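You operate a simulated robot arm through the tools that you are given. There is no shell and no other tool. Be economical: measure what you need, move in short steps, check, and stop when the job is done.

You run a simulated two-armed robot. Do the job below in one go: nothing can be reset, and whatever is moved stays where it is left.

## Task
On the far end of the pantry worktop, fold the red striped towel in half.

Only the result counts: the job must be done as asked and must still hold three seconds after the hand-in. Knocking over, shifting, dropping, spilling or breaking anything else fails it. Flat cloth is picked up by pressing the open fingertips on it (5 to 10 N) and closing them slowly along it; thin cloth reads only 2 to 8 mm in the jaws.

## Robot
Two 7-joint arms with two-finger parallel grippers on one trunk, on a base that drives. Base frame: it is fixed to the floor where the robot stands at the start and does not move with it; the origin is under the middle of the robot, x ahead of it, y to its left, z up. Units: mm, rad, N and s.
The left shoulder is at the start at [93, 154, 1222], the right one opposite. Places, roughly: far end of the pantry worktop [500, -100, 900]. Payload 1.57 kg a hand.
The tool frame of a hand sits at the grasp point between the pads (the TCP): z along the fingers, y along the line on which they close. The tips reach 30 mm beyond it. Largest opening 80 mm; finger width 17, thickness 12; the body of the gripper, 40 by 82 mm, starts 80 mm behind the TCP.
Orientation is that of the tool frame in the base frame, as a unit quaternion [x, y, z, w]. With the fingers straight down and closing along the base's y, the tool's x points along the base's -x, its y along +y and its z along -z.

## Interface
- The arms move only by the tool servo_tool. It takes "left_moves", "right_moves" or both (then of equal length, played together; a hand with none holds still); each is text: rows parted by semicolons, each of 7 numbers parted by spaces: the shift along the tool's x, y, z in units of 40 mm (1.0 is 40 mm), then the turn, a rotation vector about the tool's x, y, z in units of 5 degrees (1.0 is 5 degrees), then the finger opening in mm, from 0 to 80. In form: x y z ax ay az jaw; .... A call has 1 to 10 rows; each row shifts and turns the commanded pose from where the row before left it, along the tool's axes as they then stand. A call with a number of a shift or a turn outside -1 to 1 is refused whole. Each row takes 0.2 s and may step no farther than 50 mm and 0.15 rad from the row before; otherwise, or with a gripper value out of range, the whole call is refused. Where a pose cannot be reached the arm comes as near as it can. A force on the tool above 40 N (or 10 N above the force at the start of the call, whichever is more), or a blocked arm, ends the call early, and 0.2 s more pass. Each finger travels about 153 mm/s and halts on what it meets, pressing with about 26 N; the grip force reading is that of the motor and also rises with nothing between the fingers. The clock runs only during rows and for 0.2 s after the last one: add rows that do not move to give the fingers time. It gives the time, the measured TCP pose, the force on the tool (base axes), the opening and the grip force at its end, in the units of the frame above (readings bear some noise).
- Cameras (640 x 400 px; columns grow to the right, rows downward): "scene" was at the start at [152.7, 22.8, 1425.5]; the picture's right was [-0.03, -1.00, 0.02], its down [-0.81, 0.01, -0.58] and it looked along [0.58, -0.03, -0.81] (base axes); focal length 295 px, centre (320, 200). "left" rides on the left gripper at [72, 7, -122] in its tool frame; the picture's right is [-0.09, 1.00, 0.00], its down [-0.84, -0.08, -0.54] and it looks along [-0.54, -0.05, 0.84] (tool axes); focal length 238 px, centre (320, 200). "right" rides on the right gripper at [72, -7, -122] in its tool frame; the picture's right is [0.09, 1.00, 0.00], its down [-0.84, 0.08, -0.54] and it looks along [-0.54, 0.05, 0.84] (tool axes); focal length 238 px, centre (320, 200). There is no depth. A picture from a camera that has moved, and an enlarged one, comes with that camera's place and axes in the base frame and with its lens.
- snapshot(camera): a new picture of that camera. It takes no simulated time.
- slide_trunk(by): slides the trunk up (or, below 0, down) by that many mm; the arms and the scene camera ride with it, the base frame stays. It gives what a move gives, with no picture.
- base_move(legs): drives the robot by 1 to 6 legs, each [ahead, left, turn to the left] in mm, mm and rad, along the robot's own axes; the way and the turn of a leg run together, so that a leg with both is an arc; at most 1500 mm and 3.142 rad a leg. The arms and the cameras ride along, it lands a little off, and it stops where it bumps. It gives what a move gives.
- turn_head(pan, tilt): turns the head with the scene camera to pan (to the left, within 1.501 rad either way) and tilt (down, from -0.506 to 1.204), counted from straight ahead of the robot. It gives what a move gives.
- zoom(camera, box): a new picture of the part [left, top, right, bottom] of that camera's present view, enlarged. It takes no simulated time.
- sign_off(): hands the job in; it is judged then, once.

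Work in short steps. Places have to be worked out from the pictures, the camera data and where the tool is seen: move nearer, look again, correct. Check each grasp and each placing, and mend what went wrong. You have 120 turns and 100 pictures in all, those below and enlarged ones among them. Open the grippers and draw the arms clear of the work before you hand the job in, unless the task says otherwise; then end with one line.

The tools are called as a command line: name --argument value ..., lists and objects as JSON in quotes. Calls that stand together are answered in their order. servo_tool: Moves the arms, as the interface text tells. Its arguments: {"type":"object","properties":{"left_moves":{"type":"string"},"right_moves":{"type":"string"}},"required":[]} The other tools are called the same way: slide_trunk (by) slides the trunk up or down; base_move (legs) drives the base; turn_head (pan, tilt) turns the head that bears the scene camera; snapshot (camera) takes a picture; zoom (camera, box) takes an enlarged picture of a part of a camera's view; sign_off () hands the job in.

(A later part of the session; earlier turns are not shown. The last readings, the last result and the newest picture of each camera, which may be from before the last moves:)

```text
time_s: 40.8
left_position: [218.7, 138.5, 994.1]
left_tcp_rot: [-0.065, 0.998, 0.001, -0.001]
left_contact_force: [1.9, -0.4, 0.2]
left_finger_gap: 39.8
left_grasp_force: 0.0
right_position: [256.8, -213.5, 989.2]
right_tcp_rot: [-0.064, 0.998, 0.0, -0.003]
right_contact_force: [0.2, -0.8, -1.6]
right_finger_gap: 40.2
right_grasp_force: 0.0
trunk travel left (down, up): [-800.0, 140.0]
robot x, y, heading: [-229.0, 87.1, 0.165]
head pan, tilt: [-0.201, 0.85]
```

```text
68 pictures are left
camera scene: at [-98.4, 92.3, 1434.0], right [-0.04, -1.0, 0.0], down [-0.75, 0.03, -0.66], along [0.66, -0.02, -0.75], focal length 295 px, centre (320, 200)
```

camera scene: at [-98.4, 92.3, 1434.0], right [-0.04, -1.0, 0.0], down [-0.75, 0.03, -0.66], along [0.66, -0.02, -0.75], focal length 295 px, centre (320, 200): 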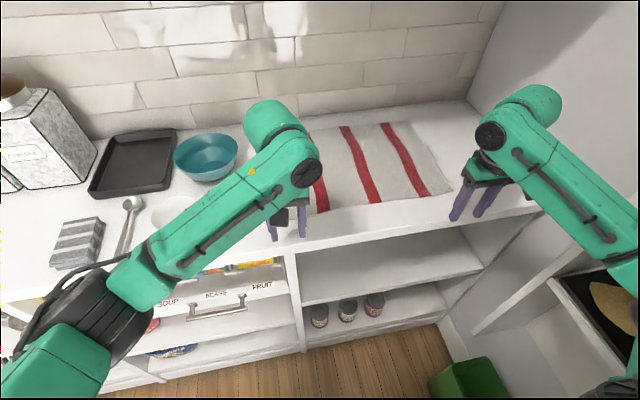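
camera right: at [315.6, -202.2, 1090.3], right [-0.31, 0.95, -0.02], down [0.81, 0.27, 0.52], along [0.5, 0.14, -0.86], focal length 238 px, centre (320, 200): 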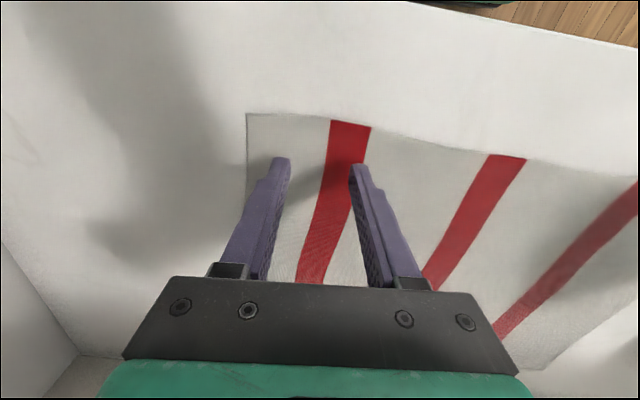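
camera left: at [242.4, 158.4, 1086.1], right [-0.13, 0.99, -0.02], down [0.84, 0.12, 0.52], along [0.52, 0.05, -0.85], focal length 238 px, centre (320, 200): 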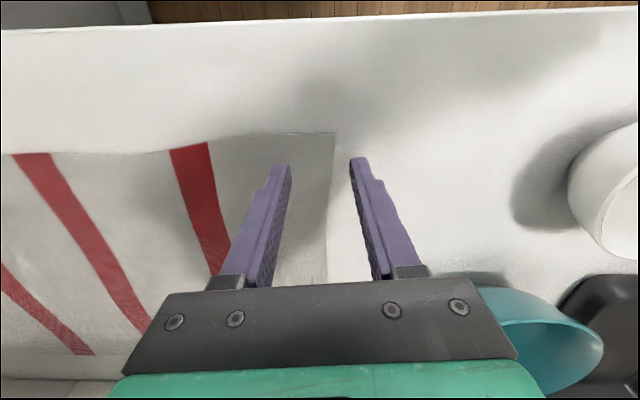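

Free again at (-229, 87). I'll extend both hands to hover over the pinch points, left (308,141) and right (376,-212).

servo_tool --left_moves "-.74 -.076 .267 0 0 0 40;-.74 -.076 .267 0 0 0 40;-.74 -.076 .267 0 0 0 40;0 0 0 0 0 -.8 40;0 0 0 0 0 0 40" --right_moves "-.98 -.117 .225 0 0 0 40;-.98 -.117 .225 0 0 0 40;-.98 -.117 .225 0 0 0 40;0 0 0 0 0 -.8 40;0 0 0 0 0 0 40"

snapshot --camera "scene"

snapshot --camera "left"

snapshot --camera "right"

```text
time_s: 42.0
left_position: [304.7, 142.2, 963.8]
left_tcp_rot: [-0.099, 0.995, 0.001, 0.001]
left_contact_force: [-0.8, 0.9, 0.0]
left_finger_gap: 39.8
left_grasp_force: 0.0
right_position: [370.2, -212.4, 963.8]
right_tcp_rot: [-0.1, 0.995, -0.001, 0.001]
right_contact_force: [-0.7, 0.5, 0.2]
right_finger_gap: 39.8
right_grasp_force: 0.1
trunk travel left (down, up): [-800.0, 140.0]
robot x, y, heading: [-234.7, 89.3, 0.166]
head pan, tilt: [-0.201, 0.85]
```

```text
67 pictures are left
camera scene: at [-104.0, 93.1, 1434.6], right [-0.04, -1.0, 0.0], down [-0.75, 0.03, -0.66], along [0.66, -0.02, -0.75], focal length 295 px, centre (320, 200)
```

scene: 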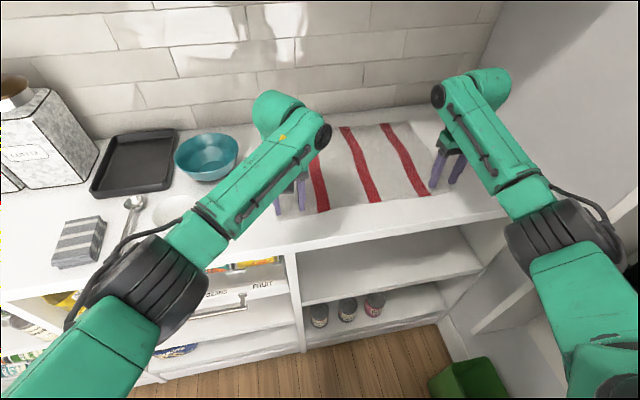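

```text
66 pictures are left
camera left: at [232.4, 133.6, 1084.4], right [-0.11, 0.99, 0.0], down [0.83, 0.09, 0.54], along [0.54, 0.06, -0.84], focal length 238 px, centre (320, 200)
```

left: 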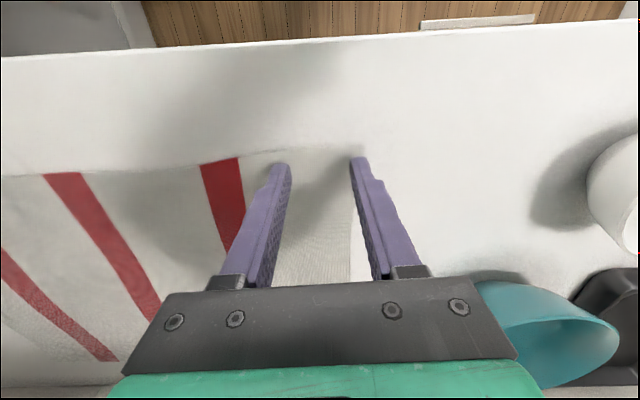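

```text
65 pictures are left
camera right: at [302.4, -233.3, 1084.2], right [-0.29, 0.96, 0.0], down [0.8, 0.24, 0.54], along [0.52, 0.16, -0.84], focal length 238 px, centre (320, 200)
```

right: 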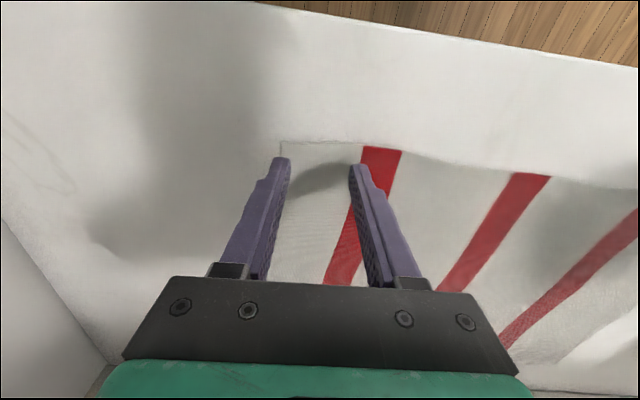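

The poses are accurate and the base is steady. I'll nudge 8 mm inward from the edge and descend in small steps until I feel the cloth.

servo_tool --left_moves "-.2 0 0 0 0 0 40;0 0 .1 0 0 0 40;0 0 .1 0 0 0 40;0 0 .1 0 0 0 40;0 0 0 0 0 0 40" --right_moves "-.2 0 0 0 0 0 40;0 0 .1 0 0 0 40;0 0 .1 0 0 0 40;0 0 .1 0 0 0 40;0 0 0 0 0 0 40"

```text
time_s: 43.2
left_position: [312.0, 143.4, 952.5]
left_tcp_rot: [-0.099, 0.995, 0.001, 0.002]
left_contact_force: [0.3, 0.8, 1.3]
left_finger_gap: 40.0
left_grasp_force: 0.0
right_position: [379.5, -211.3, 953.4]
right_tcp_rot: [-0.099, 0.995, -0.001, 0.0]
right_contact_force: [-0.5, 0.6, -0.1]
right_finger_gap: 40.1
right_grasp_force: 0.0
trunk travel left (down, up): [-800.0, 140.0]
robot x, y, heading: [-228.4, 87.3, 0.164]
head pan, tilt: [-0.201, 0.85]
```

No contact yet at 952, so I'll keep descending.

servo_tool --left_moves "0 0 .1 0 0 0 40;0 0 .1 0 0 0 40;0 0 .1 0 0 0 40;0 0 0 0 0 0 40" --right_moves "0 0 .1 0 0 0 40;0 0 .1 0 0 0 40;0 0 .1 0 0 0 40;0 0 0 0 0 0 40"

snapshot --camera "left"

snapshot --camera "right"

```text
time_s: 44.0
left_position: [310.4, 143.9, 950.9]
left_tcp_rot: [-0.097, 0.995, 0.0, 0.012]
left_contact_force: [-2.4, 1.9, 16.7]
left_finger_gap: 40.4
left_grasp_force: 0.1
right_position: [377.9, -209.8, 951.1]
right_tcp_rot: [-0.1, 0.995, -0.003, 0.01]
right_contact_force: [-3.1, -0.4, 17.2]
right_finger_gap: 40.1
right_grasp_force: 0.1
trunk travel left (down, up): [-800.0, 140.0]
robot x, y, heading: [-233.8, 89.0, 0.161]
head pan, tilt: [-0.201, 0.85]
stopped in row 3 (left hand): the force on the tool passed its limit (the readings are from after the stop); the commanded pose is now the measured one
```

```text
64 pictures are left
camera left: at [236.3, 135.3, 1071.3], right [-0.1, 0.99, 0.0], down [0.82, 0.08, 0.56], along [0.56, 0.06, -0.83], focal length 238 px, centre (320, 200)
```

left: 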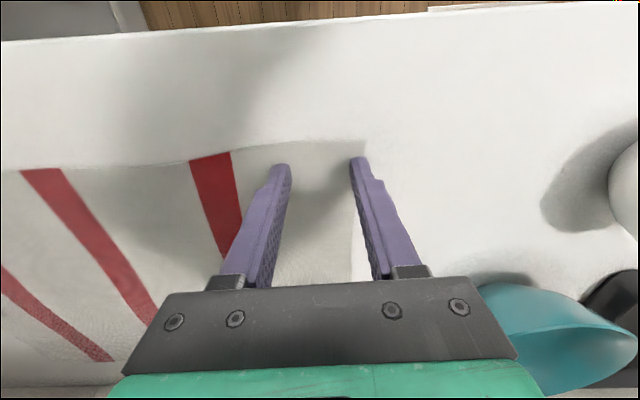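

```text
63 pictures are left
camera right: at [305.9, -231.2, 1070.7], right [-0.29, 0.96, -0.01], down [0.79, 0.24, 0.56], along [0.54, 0.15, -0.83], focal length 238 px, centre (320, 200)
```

right: 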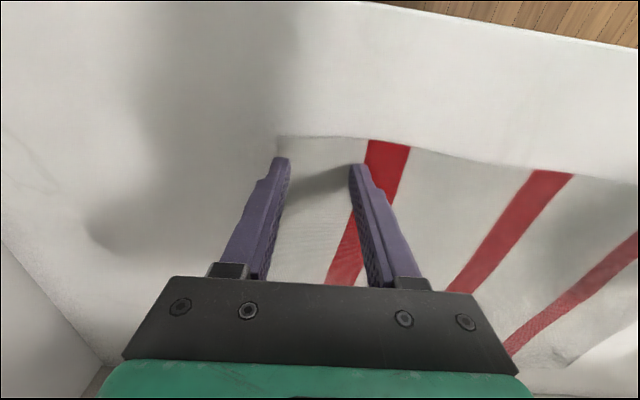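

Both hands touch the cloth with about 17 N, both fingers about 10 mm inside the edge. I'll ease off 1 mm and close slowly.

servo_tool --left_moves "0 0 -.03 0 0 0 40;0 0 0 0 0 0 35;0 0 0 0 0 0 30;0 0 0 0 0 0 25;0 0 0 0 0 0 20;0 0 0 0 0 0 15;0 0 0 0 0 0 10;0 0 0 0 0 0 5;0 0 0 0 0 0 0;0 0 0 0 0 0 0" --right_moves "0 0 -.03 0 0 0 40;0 0 0 0 0 0 35;0 0 0 0 0 0 30;0 0 0 0 0 0 25;0 0 0 0 0 0 20;0 0 0 0 0 0 15;0 0 0 0 0 0 10;0 0 0 0 0 0 5;0 0 0 0 0 0 0;0 0 0 0 0 0 0"

snapshot --camera "left"

snapshot --camera "right"

```text
time_s: 46.2
left_position: [310.6, 143.9, 952.6]
left_tcp_rot: [-0.098, 0.995, -0.002, 0.011]
left_contact_force: [0.9, -9.6, 23.3]
left_finger_gap: 5.3
left_grasp_force: 25.8
right_position: [374.8, -208.1, 950.8]
right_tcp_rot: [-0.1, 0.995, -0.002, 0.008]
right_contact_force: [-1.8, 11.1, 19.0]
right_finger_gap: 2.7
right_grasp_force: 23.9
trunk travel left (down, up): [-800.0, 140.0]
robot x, y, heading: [-232.5, 87.2, 0.166]
head pan, tilt: [-0.201, 0.85]
```

```text
62 pictures are left
camera left: at [235.2, 135.5, 1071.6], right [-0.1, 0.99, 0.0], down [0.82, 0.09, 0.56], along [0.56, 0.06, -0.83], focal length 238 px, centre (320, 200)
```

left: 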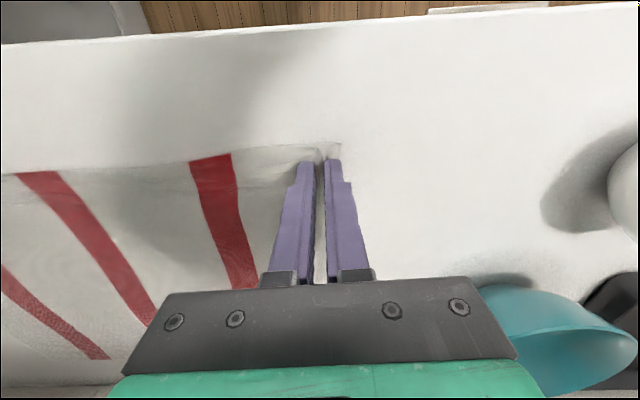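

```text
61 pictures are left
camera right: at [304.7, -229.8, 1070.8], right [-0.29, 0.96, -0.01], down [0.8, 0.24, 0.55], along [0.53, 0.16, -0.83], focal length 238 px, centre (320, 200)
```

right: 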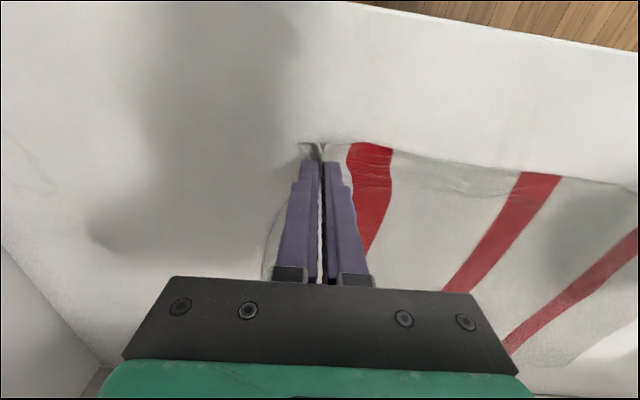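

Both grips hold cloth (gaps 5.3 and 2.7 mm). I'll lift 60 mm slowly and verify.

servo_tool --left_moves "-.1 0 -.4 0 0 0 0;-.1 0 -.4 0 0 0 0;-.1 0 -.4 0 0 0 0;-.1 0 -.4 0 0 0 0;0 0 0 0 0 0 0" --right_moves "-.1 0 -.4 0 0 0 0;-.1 0 -.4 0 0 0 0;-.1 0 -.4 0 0 0 0;-.1 0 -.4 0 0 0 0;0 0 0 0 0 0 0"

snapshot --camera "scene"

snapshot --camera "right"

```text
time_s: 47.4
left_position: [329.4, 146.0, 1012.1]
left_tcp_rot: [-0.098, 0.995, 0.001, 0.007]
left_contact_force: [1.9, -12.7, 0.2]
left_finger_gap: 2.6
left_grasp_force: 23.9
right_position: [395.1, -206.9, 1010.4]
right_tcp_rot: [-0.099, 0.995, -0.001, 0.004]
right_contact_force: [-1.9, 13.1, -0.5]
right_finger_gap: 2.0
right_grasp_force: 23.6
trunk travel left (down, up): [-800.0, 140.0]
robot x, y, heading: [-232.4, 87.8, 0.165]
head pan, tilt: [-0.201, 0.85]
```

```text
60 pictures are left
camera scene: at [-104.4, 93.4, 1434.6], right [-0.04, -1.0, 0.0], down [-0.75, 0.03, -0.66], along [0.66, -0.02, -0.75], focal length 295 px, centre (320, 200)
```

scene: 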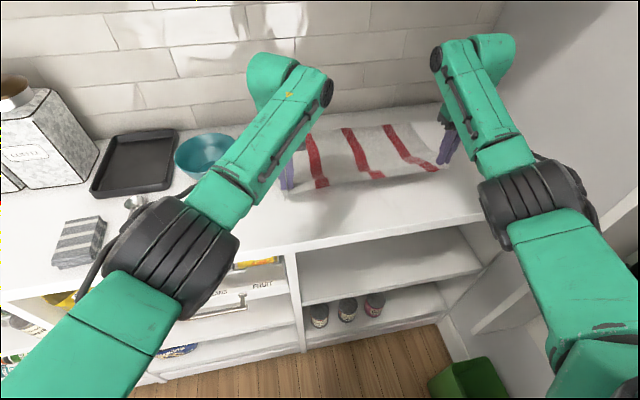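

```text
59 pictures are left
camera right: at [325.8, -228.6, 1130.8], right [-0.29, 0.96, 0.0], down [0.8, 0.24, 0.55], along [0.53, 0.16, -0.84], focal length 238 px, centre (320, 200)
```

right: 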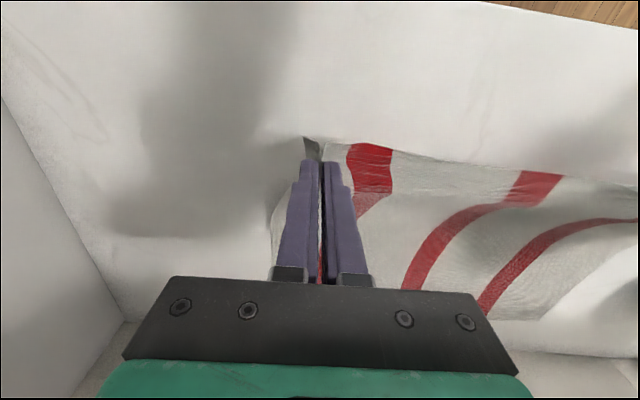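

The cloth is lifted with tension across it (13 N). I'll bring the hands about 5 mm each closer, lift a little more, then drive the base forward.

servo_tool --left_moves "0 -.12 -.4 0 0 0 0;0 0 -.4 0 0 0 0;0 0 0 0 0 0 0" --right_moves "0 .12 -.4 0 0 0 0;0 0 -.4 0 0 0 0;0 0 0 0 0 0 0"

base_move --legs '[[70, 2, 0]]'

snapshot --camera "scene"

```text
time_s: 48.2
left_position: [330.0, 141.8, 1043.1]
left_tcp_rot: [-0.097, 0.995, 0.002, 0.006]
left_contact_force: [1.1, -5.8, -0.6]
left_finger_gap: 1.7
left_grasp_force: 23.5
right_position: [395.4, -202.6, 1042.7]
right_tcp_rot: [-0.1, 0.995, -0.001, 0.004]
right_contact_force: [-0.7, 5.9, 0.0]
right_finger_gap: 2.2
right_grasp_force: 24.0
trunk travel left (down, up): [-800.0, 140.0]
robot x, y, heading: [-238.0, 91.0, 0.164]
head pan, tilt: [-0.201, 0.85]
```

```text
time_s: 49.2
left_position: [396.1, 154.0, 1045.7]
left_tcp_rot: [-0.098, 0.995, 0.001, 0.009]
left_contact_force: [-0.1, -4.6, -1.0]
left_finger_gap: 1.6
left_grasp_force: 24.0
right_position: [460.9, -189.8, 1044.4]
right_tcp_rot: [-0.099, 0.995, -0.001, 0.006]
right_contact_force: [-1.0, 5.1, -0.4]
right_finger_gap: 2.0
right_grasp_force: 23.3
trunk travel left (down, up): [-800.0, 140.0]
robot x, y, heading: [-163.9, 99.6, 0.16]
head pan, tilt: [-0.201, 0.85]
```

```text
58 pictures are left
camera scene: at [-40.5, 106.1, 1435.2], right [-0.04, -1.0, 0.0], down [-0.75, 0.03, -0.66], along [0.66, -0.02, -0.75], focal length 295 px, centre (320, 200)
```

scene: 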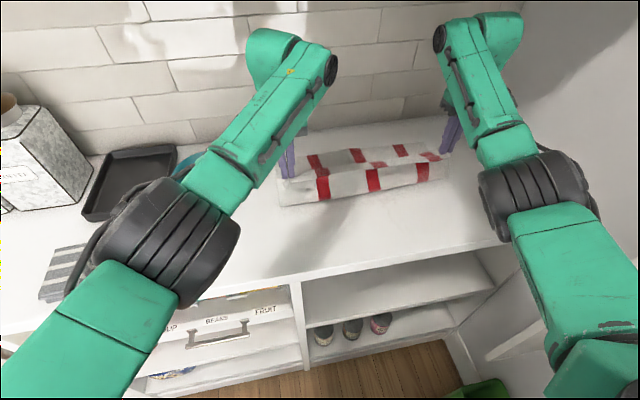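

It's going well: the near edge is raised and moving over. I'll drive on forward.

base_move --legs '[[80, 3, 0]]'

snapshot --camera "scene"

```text
time_s: 50.3
left_position: [473.7, 168.8, 1045.4]
left_tcp_rot: [-0.098, 0.995, 0.001, 0.01]
left_contact_force: [0.9, -4.1, -0.5]
left_finger_gap: 2.1
left_grasp_force: 23.6
right_position: [538.3, -173.8, 1045.1]
right_tcp_rot: [-0.1, 0.995, -0.001, 0.007]
right_contact_force: [-0.4, 4.3, 0.2]
right_finger_gap: 2.2
right_grasp_force: 24.0
trunk travel left (down, up): [-800.0, 140.0]
robot x, y, heading: [-86.2, 114.3, 0.162]
head pan, tilt: [-0.201, 0.85]
```

```text
57 pictures are left
camera scene: at [37.6, 121.9, 1435.2], right [-0.04, -1.0, 0.0], down [-0.75, 0.03, -0.66], along [0.66, -0.02, -0.75], focal length 295 px, centre (320, 200)
```

scene: 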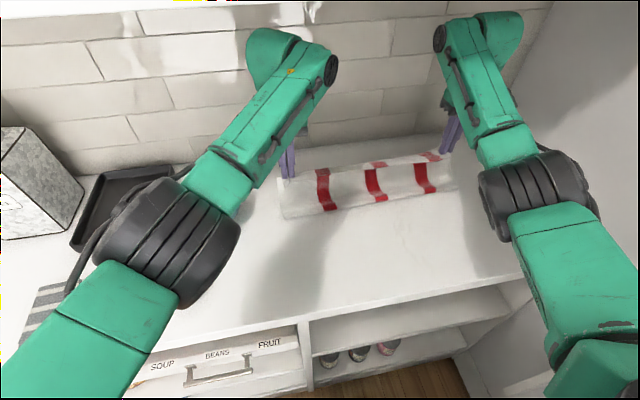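

Depth is about 496 of the needed 595. I'll drive 60 mm more, then lower with the arms.

base_move --legs '[[60, 2, 0]]'

servo_tool --left_moves "-.3 0 .4 0 0 0 0;-.3 0 .4 0 0 0 0;0 0 0 0 0 0 0" --right_moves "-.3 0 .4 0 0 0 0;-.3 0 .4 0 0 0 0;0 0 0 0 0 0 0"

snapshot --camera "scene"

snapshot --camera "left"

snapshot --camera "right"

```text
time_s: 51.2
left_position: [529.5, 179.5, 1046.8]
left_tcp_rot: [-0.097, 0.995, 0.0, 0.01]
left_contact_force: [1.0, -4.0, 0.6]
left_finger_gap: 2.0
left_grasp_force: 23.2
right_position: [595.5, -163.0, 1045.1]
right_tcp_rot: [-0.099, 0.995, -0.001, 0.007]
right_contact_force: [-2.3, 3.8, 0.4]
right_finger_gap: 2.5
right_grasp_force: 23.8
trunk travel left (down, up): [-800.0, 140.0]
robot x, y, heading: [-26.5, 130.0, 0.164]
head pan, tilt: [-0.201, 0.85]
```

```text
time_s: 52.0
left_position: [538.5, 180.2, 1018.1]
left_tcp_rot: [-0.097, 0.995, 0.0, 0.008]
left_contact_force: [0.9, -2.0, 0.5]
left_finger_gap: 2.1
left_grasp_force: 23.1
left hand out of reach, approached as far as the arm can: row 1, 2
right_position: [613.1, -159.4, 1024.3]
right_tcp_rot: [-0.099, 0.995, 0.0, 0.004]
right_contact_force: [-1.8, 3.0, -0.3]
right_finger_gap: 2.5
right_grasp_force: 24.3
right hand out of reach, approached as far as the arm can: row 2
trunk travel left (down, up): [-800.0, 140.0]
robot x, y, heading: [-24.8, 122.3, 0.169]
head pan, tilt: [-0.201, 0.85]
```

```text
56 pictures are left
camera scene: at [102.0, 133.7, 1434.5], right [-0.04, -1.0, 0.0], down [-0.75, 0.03, -0.66], along [0.66, -0.02, -0.75], focal length 295 px, centre (320, 200)
```

scene: 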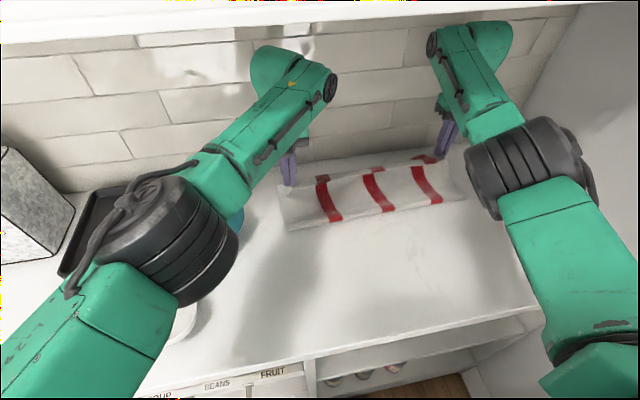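

```text
55 pictures are left
camera left: at [465.5, 171.8, 1138.9], right [-0.1, 0.99, 0.0], down [0.83, 0.08, 0.55], along [0.55, 0.06, -0.83], focal length 238 px, centre (320, 200)
```

left: 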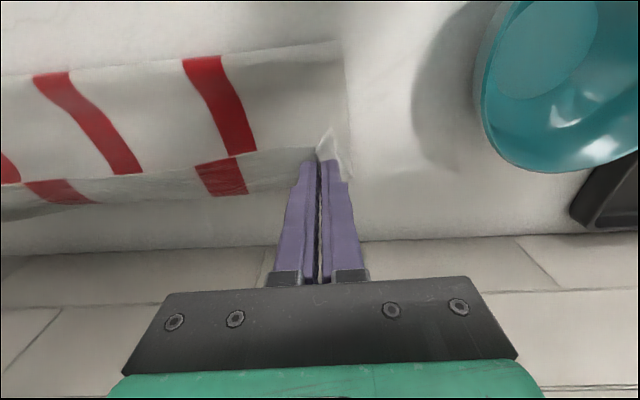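

```text
54 pictures are left
camera right: at [542.2, -181.3, 1145.6], right [-0.29, 0.96, 0.0], down [0.8, 0.24, 0.55], along [0.53, 0.15, -0.84], focal length 238 px, centre (320, 200)
```

right: 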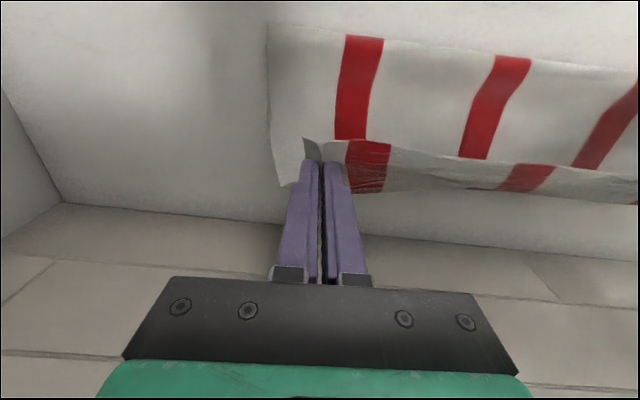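

The arms are at full stretch, with depths about 563 and 572 against about 603 needed. I'll drive 32 mm forward, then lower the trunk, which brings the hands straight down.

base_move --legs '[[32, 2, 0]]'

slide_trunk --by -40

snapshot --camera "left"

snapshot --camera "right"

```text
time_s: 52.9
left_position: [563.7, 185.3, 1022.3]
left_tcp_rot: [-0.096, 0.995, 0.0, 0.01]
left_contact_force: [0.5, -3.3, 0.8]
left_finger_gap: 2.0
left_grasp_force: 23.6
right_position: [637.2, -154.0, 1029.9]
right_tcp_rot: [-0.098, 0.995, -0.001, 0.009]
right_contact_force: [-0.9, 2.8, 0.0]
right_finger_gap: 2.3
right_grasp_force: 23.7
trunk travel left (down, up): [-800.0, 140.0]
robot x, y, heading: [4.5, 137.5, 0.163]
head pan, tilt: [-0.201, 0.85]
```

```text
time_s: 53.7
left_position: [570.1, 187.0, 978.2]
left_tcp_rot: [-0.097, 0.995, 0.001, 0.007]
left_contact_force: [0.4, -2.4, 0.0]
left_finger_gap: 1.9
left_grasp_force: 23.8
right_position: [643.3, -151.9, 986.7]
right_tcp_rot: [-0.099, 0.995, -0.002, 0.004]
right_contact_force: [-0.7, 2.2, 0.1]
right_finger_gap: 2.1
right_grasp_force: 23.9
trunk travel left (down, up): [-760.0, 180.0]
robot x, y, heading: [2.8, 133.5, 0.167]
head pan, tilt: [-0.201, 0.85]
```

```text
53 pictures are left
camera left: at [496.2, 178.9, 1099.0], right [-0.1, 0.99, 0.0], down [0.83, 0.08, 0.55], along [0.55, 0.06, -0.83], focal length 238 px, centre (320, 200)
```

left: 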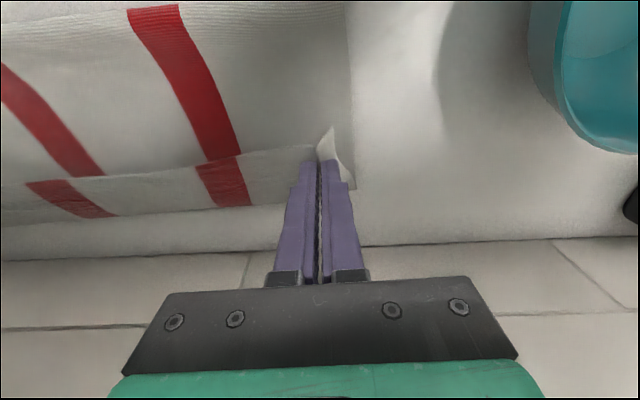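

```text
52 pictures are left
camera right: at [572.8, -174.1, 1105.8], right [-0.29, 0.96, 0.0], down [0.8, 0.24, 0.55], along [0.53, 0.15, -0.84], focal length 238 px, centre (320, 200)
```

right: 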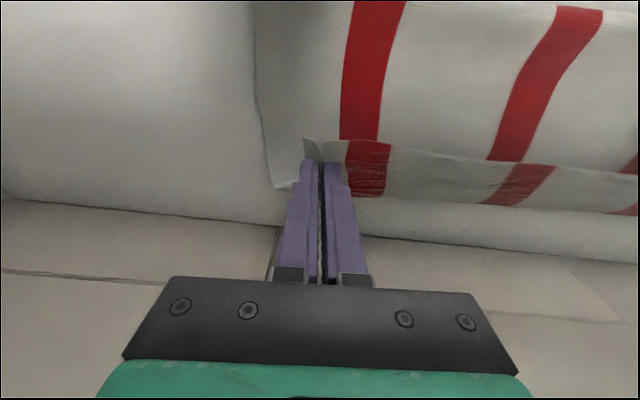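

The bottom layer's far edge still shows about 25–40 mm beyond the held edge. I'll drive 18 mm further, lower 20 mm and look again.

base_move --legs '[[18, 0, 0]]'

slide_trunk --by -20

snapshot --camera "left"

snapshot --camera "right"

snapshot --camera "scene"

```text
time_s: 54.5
left_position: [583.7, 187.3, 980.4]
left_tcp_rot: [-0.096, 0.995, 0.0, 0.01]
left_contact_force: [0.3, -2.8, -0.4]
left_finger_gap: 1.9
left_grasp_force: 24.0
right_position: [657.3, -151.5, 988.5]
right_tcp_rot: [-0.098, 0.995, -0.001, 0.008]
right_contact_force: [-0.9, 3.2, -0.5]
right_finger_gap: 2.1
right_grasp_force: 23.6
trunk travel left (down, up): [-760.0, 180.0]
robot x, y, heading: [20.6, 138.9, 0.162]
head pan, tilt: [-0.201, 0.85]
```

```text
time_s: 55.1
left_position: [585.3, 189.3, 959.1]
left_tcp_rot: [-0.095, 0.995, 0.001, 0.007]
left_contact_force: [0.8, -3.1, -0.1]
left_finger_gap: 1.9
left_grasp_force: 23.3
right_position: [659.7, -150.5, 965.4]
right_tcp_rot: [-0.098, 0.995, -0.001, 0.005]
right_contact_force: [-0.6, 3.1, -0.9]
right_finger_gap: 2.1
right_grasp_force: 24.2
trunk travel left (down, up): [-740.0, 200.0]
robot x, y, heading: [20.5, 138.3, 0.163]
head pan, tilt: [-0.201, 0.85]
```

```text
51 pictures are left
camera left: at [512.6, 181.4, 1079.6], right [-0.1, 0.99, 0.0], down [0.83, 0.08, 0.56], along [0.55, 0.06, -0.83], focal length 238 px, centre (320, 200)
```

left: 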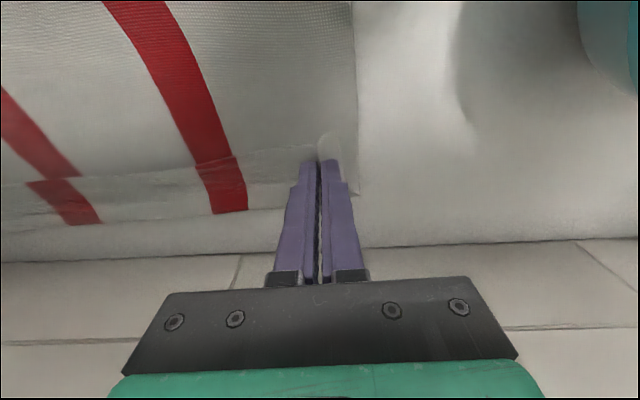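

```text
50 pictures are left
camera right: at [589.2, -171.5, 1086.5], right [-0.29, 0.96, 0.0], down [0.8, 0.24, 0.55], along [0.53, 0.15, -0.84], focal length 238 px, centre (320, 200)
```

right: 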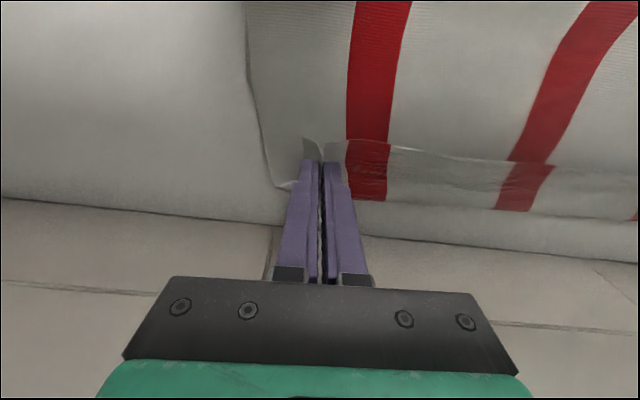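

```text
49 pictures are left
camera scene: at [148.9, 144.0, 1374.6], right [-0.04, -1.0, 0.0], down [-0.75, 0.03, -0.66], along [0.66, -0.03, -0.75], focal length 295 px, centre (320, 200)
```

scene: 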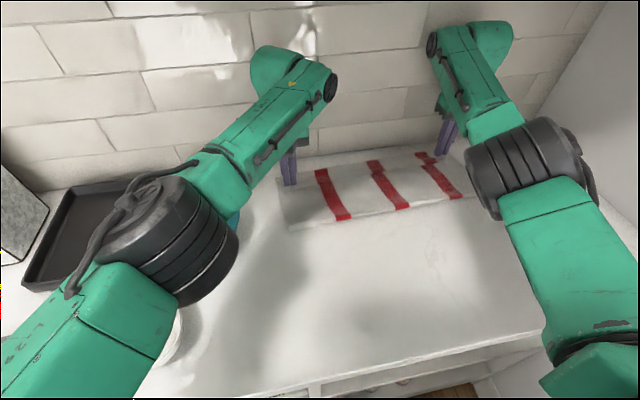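

The bottom layer has been nudged forward and shows about 35 mm beyond the held edge, and the wrists are getting near the wall. I'll raise the hands 60 mm and pitch the fingers 25° forward, which keeps the wrists away from the wall and gains reach.

servo_tool --left_moves "0 0 -.5 0 0 0 0;0 0 -.5 0 0 0 0;0 0 -.5 0 0 0 0;0 0 0 0 -1 0 0;0 0 0 0 -1 0 0;0 0 0 0 -1 0 0;0 0 0 0 -1 0 0;0 0 0 0 -1 0 0;0 0 0 0 0 0 0" --right_moves "0 0 -.5 0 0 0 0;0 0 -.5 0 0 0 0;0 0 -.5 0 0 0 0;0 0 0 0 -1 0 0;0 0 0 0 -1 0 0;0 0 0 0 -1 0 0;0 0 0 0 -1 0 0;0 0 0 0 -1 0 0;0 0 0 0 0 0 0"

snapshot --camera "scene"

snapshot --camera "left"

```text
time_s: 57.1
left_position: [583.7, 189.2, 1019.1]
left_tcp_rot: [-0.096, 0.995, 0.0, 0.009]
left_contact_force: [-1.2, -0.1, -0.3]
left_finger_gap: 2.0
left_grasp_force: 23.1
left hand out of reach, approached as far as the arm can: row 4, 5, 6, 7, 8
right_position: [667.9, -136.8, 1033.1]
right_tcp_rot: [-0.124, 0.992, -0.003, 0.038]
right_contact_force: [-0.8, 0.1, -0.8]
right_finger_gap: 2.2
right_grasp_force: 23.7
right hand out of reach, approached as far as the arm can: row 4, 5, 6, 7, 8
trunk travel left (down, up): [-740.0, 200.0]
robot x, y, heading: [21.1, 138.0, 0.17]
head pan, tilt: [-0.201, 0.85]
```

```text
48 pictures are left
camera scene: at [149.2, 144.0, 1374.6], right [-0.04, -1.0, 0.0], down [-0.75, 0.03, -0.66], along [0.66, -0.03, -0.75], focal length 295 px, centre (320, 200)
```

scene: 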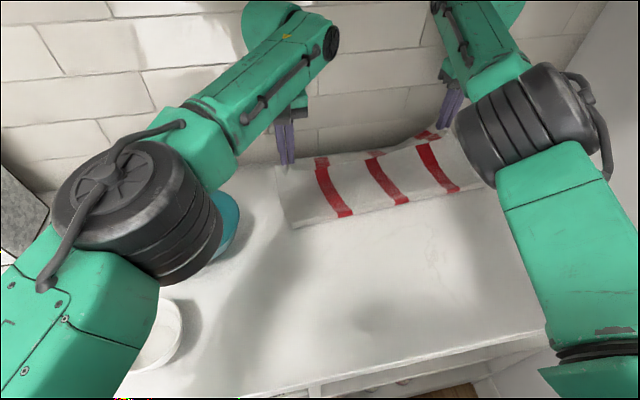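

```text
47 pictures are left
camera left: at [510.4, 181.7, 1139.6], right [-0.1, 0.99, 0.0], down [0.83, 0.08, 0.56], along [0.55, 0.06, -0.83], focal length 238 px, centre (320, 200)
```

left: 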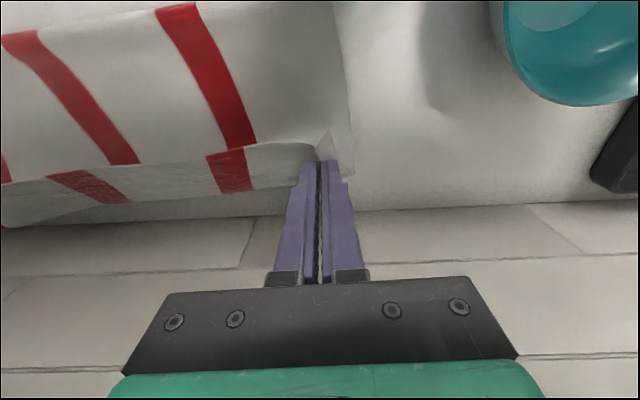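

The pitch is limited by the wrist, so the hands stay vertical. I need to know whether the far strip is the bottom layer or the drooping hem, so I'll zoom in.

zoom --camera "scene" --box '[260, 90, 480, 240]'

snapshot --camera "right"

zoom --camera "left" --box '[200, 100, 400, 225]'

```text
2.67 times, centred on (370, 165) of scene
camera zoom: at [149.2, 144.0, 1374.6], right [-0.04, -1.0, 0.0], down [-0.75, 0.03, -0.66], along [0.66, -0.03, -0.75], focal length 786 px, centre (187, 293)
```

zoom: 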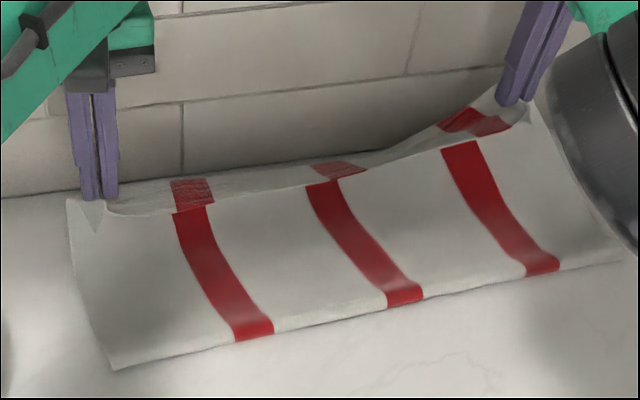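

```text
45 pictures are left
camera right: at [590.0, -162.1, 1147.8], right [-0.33, 0.94, -0.02], down [0.75, 0.28, 0.6], along [0.57, 0.18, -0.8], focal length 238 px, centre (320, 200)
```

right: 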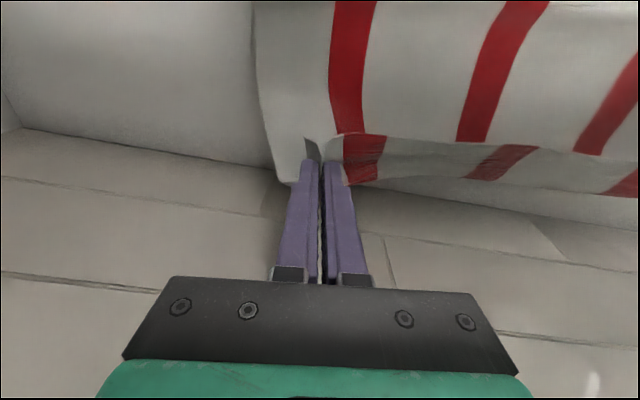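

```text
3.20 times, centred on (300, 162) of left
camera zoom: at [510.4, 181.7, 1139.6], right [-0.1, 0.99, 0.0], down [0.83, 0.08, 0.56], along [0.55, 0.06, -0.83], focal length 763 px, centre (384, 320)
```

zoom: 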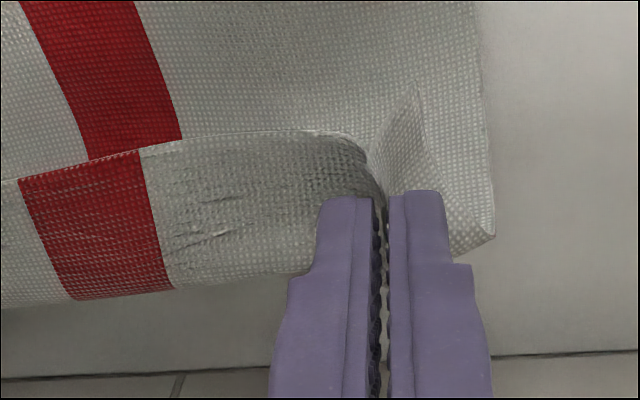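

The zoom settles it: the strip is the held hem itself, about 25 mm beyond the pinch line, draping over the far side. So the hem is already about 25 mm past the bottom layer's edge (~611). I'll pull both hands back so the hem lands at ~611, and restore the right hand's orientation and spread.

servo_tool --left_moves ".27 .04 0 0 0 0 0;.27 .04 0 0 0 0 0;0 0 0 0 0 0 0;0 0 0 0 0 0 0" --right_moves ".54 -.095 0 0 .4 .3 0;.54 -.095 0 0 .35 .3 0;0 0 0 0 0 0 0;0 0 0 0 0 0 0"

snapshot --camera "left"

snapshot --camera "right"

```text
time_s: 58.1
left_position: [563.3, 189.2, 1017.5]
left_tcp_rot: [-0.097, 0.995, 0.0, 0.009]
left_contact_force: [0.8, -0.4, -0.3]
left_finger_gap: 1.8
left_grasp_force: 23.6
left hand out of reach, approached as far as the arm can: row 1
right_position: [657.2, -140.3, 1031.5]
right_tcp_rot: [-0.105, 0.994, -0.005, 0.013]
right_contact_force: [-0.1, 0.6, 0.5]
right_finger_gap: 2.2
right_grasp_force: 23.6
right hand out of reach, approached as far as the arm can: row 1, 2
trunk travel left (down, up): [-740.0, 200.0]
robot x, y, heading: [22.3, 140.3, 0.163]
head pan, tilt: [-0.201, 0.85]
```

```text
43 pictures are left
camera left: at [490.3, 180.7, 1138.2], right [-0.1, 0.99, 0.0], down [0.83, 0.08, 0.56], along [0.55, 0.06, -0.83], focal length 238 px, centre (320, 200)
```

left: 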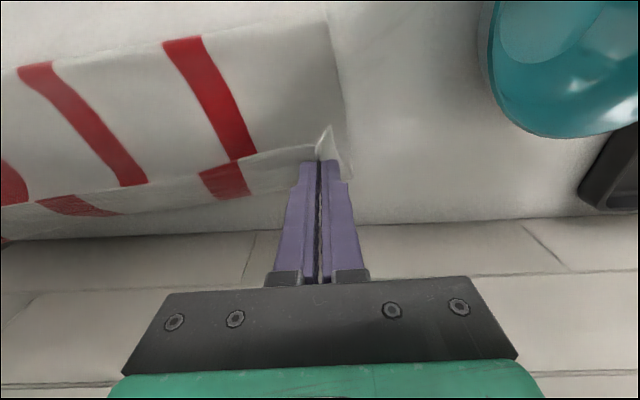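

```text
42 pictures are left
camera right: at [585.1, -162.5, 1150.9], right [-0.3, 0.95, -0.02], down [0.79, 0.25, 0.56], along [0.54, 0.15, -0.83], focal length 238 px, centre (320, 200)
```

right: 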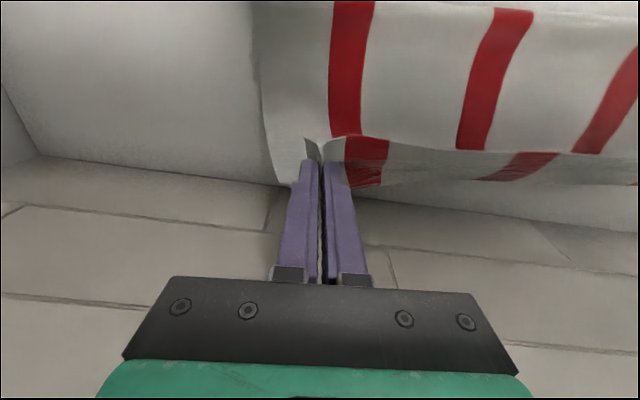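

Left is in place. I'll bring the right hand back to (628,-155) and level with the left.

servo_tool --right_moves ".4 -.1 .15 0 .1 0 0;.4 -.11 .15 0 0 0 0;0 0 0 0 0 0 0"

slide_trunk --by -45

snapshot --camera "left"

snapshot --camera "right"

snapshot --camera "scene"

```text
time_s: 59.0
left_position: [564.2, 188.2, 1018.0]
left_tcp_rot: [-0.096, 0.995, -0.001, 0.008]
left_contact_force: [1.1, -1.2, -0.5]
left_finger_gap: 1.9
left_grasp_force: 23.3
right_position: [654.2, -143.5, 1032.1]
right_tcp_rot: [-0.099, 0.995, -0.006, 0.01]
right_contact_force: [0.0, 1.8, -0.2]
right_finger_gap: 2.2
right_grasp_force: 23.6
right hand out of reach, approached as far as the arm can: row 1, 2
trunk travel left (down, up): [-740.0, 200.0]
robot x, y, heading: [20.6, 138.4, 0.158]
head pan, tilt: [-0.201, 0.85]
```

```text
time_s: 59.8
left_position: [563.7, 188.5, 973.5]
left_tcp_rot: [-0.096, 0.995, 0.0, 0.009]
left_contact_force: [1.0, -1.8, 1.2]
left_finger_gap: 1.9
left_grasp_force: 23.3
right_position: [653.5, -144.7, 987.6]
right_tcp_rot: [-0.098, 0.995, -0.007, 0.01]
right_contact_force: [0.1, 1.9, -0.2]
right_finger_gap: 2.2
right_grasp_force: 23.8
trunk travel left (down, up): [-695.0, 245.0]
robot x, y, heading: [19.6, 141.7, 0.164]
head pan, tilt: [-0.201, 0.85]
```

```text
41 pictures are left
camera left: at [489.6, 180.6, 1093.5], right [-0.1, 0.99, 0.0], down [0.83, 0.08, 0.56], along [0.55, 0.06, -0.83], focal length 238 px, centre (320, 200)
```

left: 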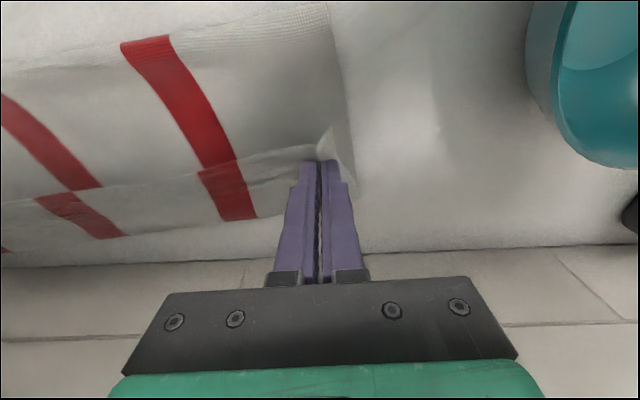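

```text
40 pictures are left
camera right: at [581.4, -164.4, 1106.3], right [-0.28, 0.96, -0.02], down [0.79, 0.25, 0.56], along [0.54, 0.15, -0.83], focal length 238 px, centre (320, 200)
```

right: 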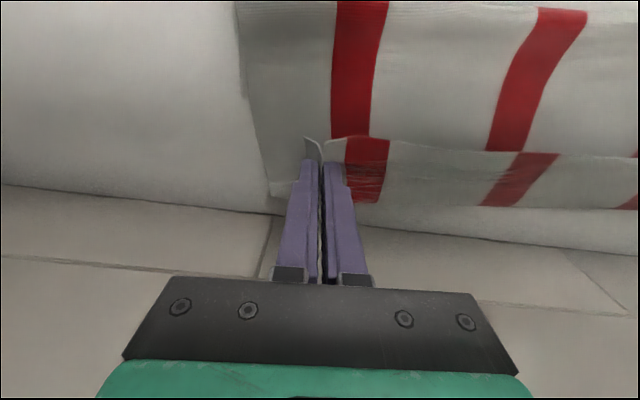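

```text
39 pictures are left
camera scene: at [148.9, 143.9, 1329.6], right [-0.04, -1.0, 0.0], down [-0.75, 0.03, -0.66], along [0.66, -0.03, -0.75], focal length 295 px, centre (320, 200)
```

scene: 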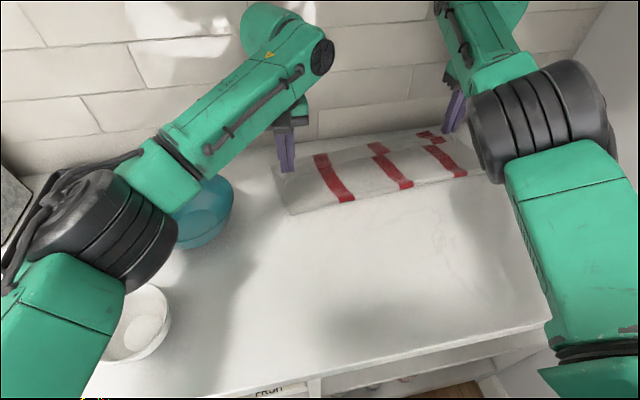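

The right hand is stuck at its reach edge. I'll lower it 14 mm relative to the trunk first and then pull it back.

servo_tool --right_moves "0 0 .25 0 0 0 0;.2 0 .1 0 0 0 0;.25 -.1 0 0 0 0 0;.2 -.1 0 0 0 0 0;0 0 0 0 0 0 0"

```text
time_s: 61.0
left_position: [564.5, 188.8, 972.2]
left_tcp_rot: [-0.096, 0.995, 0.0, 0.009]
left_contact_force: [-0.6, -1.2, -0.2]
left_finger_gap: 2.0
left_grasp_force: 23.7
right_position: [653.6, -144.3, 976.9]
right_tcp_rot: [-0.098, 0.995, -0.006, 0.009]
right_contact_force: [-0.9, 1.4, -0.6]
right_finger_gap: 2.1
right_grasp_force: 23.5
right hand out of reach, approached as far as the arm can: row 2, 3, 4
trunk travel left (down, up): [-695.0, 245.0]
robot x, y, heading: [24.2, 139.5, 0.162]
head pan, tilt: [-0.201, 0.85]
```

Lowering works but pulling back doesn't. I'll test smaller single-axis moves.

servo_tool --right_moves ".08 0 0 0 0 0 0;0 -.15 0 0 0 0 0;0 0 .1 0 0 0 0;.08 0 0 0 0 0 0;.08 0 0 0 0 0 0;0 0 0 0 0 0 0"

```text
time_s: 62.4
left_position: [565.0, 188.0, 972.7]
left_tcp_rot: [-0.096, 0.995, 0.0, 0.01]
left_contact_force: [0.8, -1.7, 0.7]
left_finger_gap: 1.9
left_grasp_force: 23.4
right_position: [656.8, -145.9, 980.9]
right_tcp_rot: [-0.11, 0.994, -0.01, 0.019]
right_contact_force: [-0.8, 2.1, -0.7]
right_finger_gap: 2.3
right_grasp_force: 23.8
right hand out of reach, approached as far as the arm can: row 1, 4, 5
trunk travel left (down, up): [-695.0, 245.0]
robot x, y, heading: [17.6, 135.4, 0.161]
head pan, tilt: [-0.201, 0.85]
```

The right arm sits against a joint limit, so I'll use the base instead: turning right 0.1 rad while stepping 55 mm left pulls the right hand back about 30 mm and keeps the left in place.

base_move --legs '[[0, 55, -0.1]]'

snapshot --camera "scene"

```text
time_s: 63.4
left_position: [553.8, 186.3, 971.5]
left_tcp_rot: [-0.049, 0.999, 0.0, 0.007]
left_contact_force: [1.7, -2.4, -0.5]
left_finger_gap: 1.8
left_grasp_force: 23.3
right_position: [615.6, -153.7, 979.9]
right_tcp_rot: [-0.064, 0.998, -0.01, 0.018]
right_contact_force: [-0.5, 2.6, -0.3]
right_finger_gap: 2.2
right_grasp_force: 23.8
trunk travel left (down, up): [-695.0, 245.0]
robot x, y, heading: [8.6, 186.6, 0.068]
head pan, tilt: [-0.201, 0.85]
```

```text
38 pictures are left
camera scene: at [138.7, 181.6, 1329.2], right [-0.13, -0.99, 0.0], down [-0.75, 0.1, -0.66], along [0.65, -0.09, -0.75], focal length 295 px, centre (320, 200)
```

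scene: 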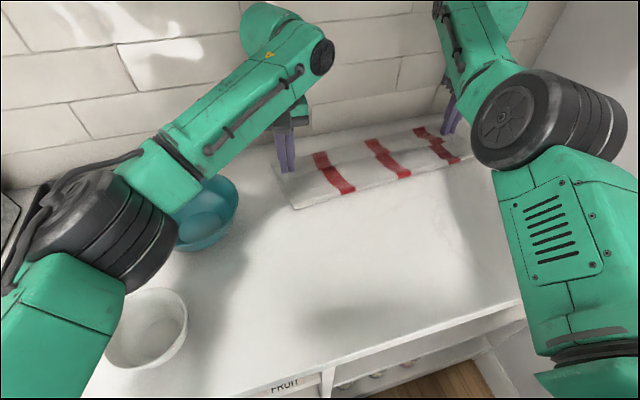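

Both hands are now matched at depths of about 579 and 575. I'll go 10 mm forward, then lower the trunk 20 mm and look.

base_move --legs '[[10, 0, 0]]'

slide_trunk --by -18

snapshot --camera "left"

snapshot --camera "right"

zoom --camera "scene" --box '[250, 90, 490, 240]'

```text
time_s: 64.1
left_position: [552.5, 187.4, 974.0]
left_tcp_rot: [-0.05, 0.999, -0.001, 0.009]
left_contact_force: [0.2, -2.4, 0.3]
left_finger_gap: 1.8
left_grasp_force: 23.2
right_position: [614.3, -152.0, 980.8]
right_tcp_rot: [-0.064, 0.998, -0.01, 0.018]
right_contact_force: [-1.1, 2.0, 0.3]
right_finger_gap: 2.3
right_grasp_force: 23.8
trunk travel left (down, up): [-695.0, 245.0]
robot x, y, heading: [10.4, 184.6, 0.076]
head pan, tilt: [-0.201, 0.85]
stopped in leg 1: the robot was blocked; the commanded pose is now the measured one
```

```text
time_s: 64.7
left_position: [553.0, 186.9, 956.7]
left_tcp_rot: [-0.05, 0.999, -0.001, 0.01]
left_contact_force: [1.7, -1.8, 6.0]
left_finger_gap: 2.2
left_grasp_force: 24.1
right_position: [612.9, -152.9, 963.4]
right_tcp_rot: [-0.064, 0.998, -0.01, 0.02]
right_contact_force: [0.1, 1.8, -0.3]
right_finger_gap: 2.6
right_grasp_force: 23.8
trunk travel left (down, up): [-677.0, 263.0]
robot x, y, heading: [7.5, 187.2, 0.069]
head pan, tilt: [-0.201, 0.85]
```

```text
37 pictures are left
camera left: at [477.3, 186.4, 1076.3], right [-0.01, 1.0, 0.0], down [0.83, 0.01, 0.56], along [0.56, 0.0, -0.83], focal length 238 px, centre (320, 200)
```

left: 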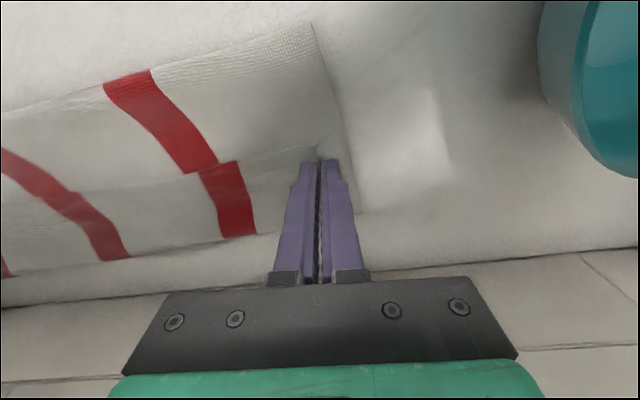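

```text
36 pictures are left
camera right: at [538.3, -167.2, 1081.5], right [-0.22, 0.98, -0.03], down [0.8, 0.19, 0.57], along [0.56, 0.1, -0.82], focal length 238 px, centre (320, 200)
```

right: 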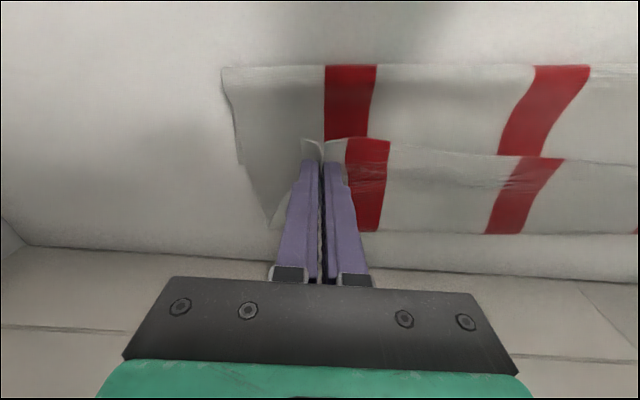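

```text
2.67 times, centred on (370, 165) of scene
camera zoom: at [134.2, 181.7, 1311.8], right [-0.13, -0.99, 0.0], down [-0.74, 0.1, -0.66], along [0.66, -0.09, -0.75], focal length 786 px, centre (187, 293)
```

zoom: 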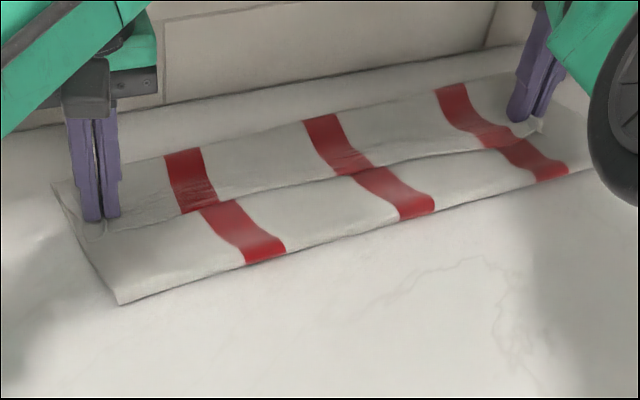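

This view is conclusive: the strip is the bottom layer, dragged forward to a far edge of about 638, and the held edge sits near 580. There is too little reach left to go on forward, so I'll unfold by driving back, pull the whole towel toward me with the grips, and refold. First I'll raise the hands.

slide_trunk --by 80

base_move --legs '[[-60, 0, 0], [0, -55, 0.1], [-60, -2, 0]]'

snapshot --camera "scene"

```text
time_s: 65.9
left_position: [552.8, 187.7, 1033.6]
left_tcp_rot: [-0.05, 0.999, 0.0, 0.008]
left_contact_force: [-0.9, -2.1, -0.6]
left_finger_gap: 1.8
left_grasp_force: 23.5
right_position: [614.0, -152.8, 1042.6]
right_tcp_rot: [-0.064, 0.998, -0.01, 0.018]
right_contact_force: [-0.4, 1.9, 0.4]
right_finger_gap: 2.3
right_grasp_force: 23.9
trunk travel left (down, up): [-757.0, 183.0]
robot x, y, heading: [8.0, 184.3, 0.072]
head pan, tilt: [-0.201, 0.85]
```

```text
time_s: 68.0
left_position: [443.3, 172.7, 1032.2]
left_tcp_rot: [-0.1, 0.995, -0.001, 0.006]
left_contact_force: [-0.1, -1.6, 0.8]
left_finger_gap: 1.8
left_grasp_force: 22.8
right_position: [537.3, -160.0, 1040.1]
right_tcp_rot: [-0.114, 0.993, -0.01, 0.016]
right_contact_force: [0.2, 1.4, -0.6]
right_finger_gap: 1.7
right_grasp_force: 23.9
trunk travel left (down, up): [-757.0, 183.0]
robot x, y, heading: [-102.9, 118.5, 0.168]
head pan, tilt: [-0.201, 0.85]
```

```text
34 pictures are left
camera scene: at [29.5, 126.0, 1390.9], right [-0.03, -1.0, 0.0], down [-0.75, 0.02, -0.66], along [0.66, -0.02, -0.75], focal length 295 px, centre (320, 200)
```

scene: 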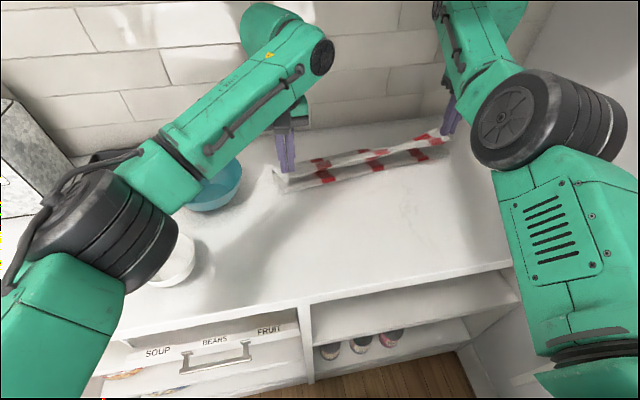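

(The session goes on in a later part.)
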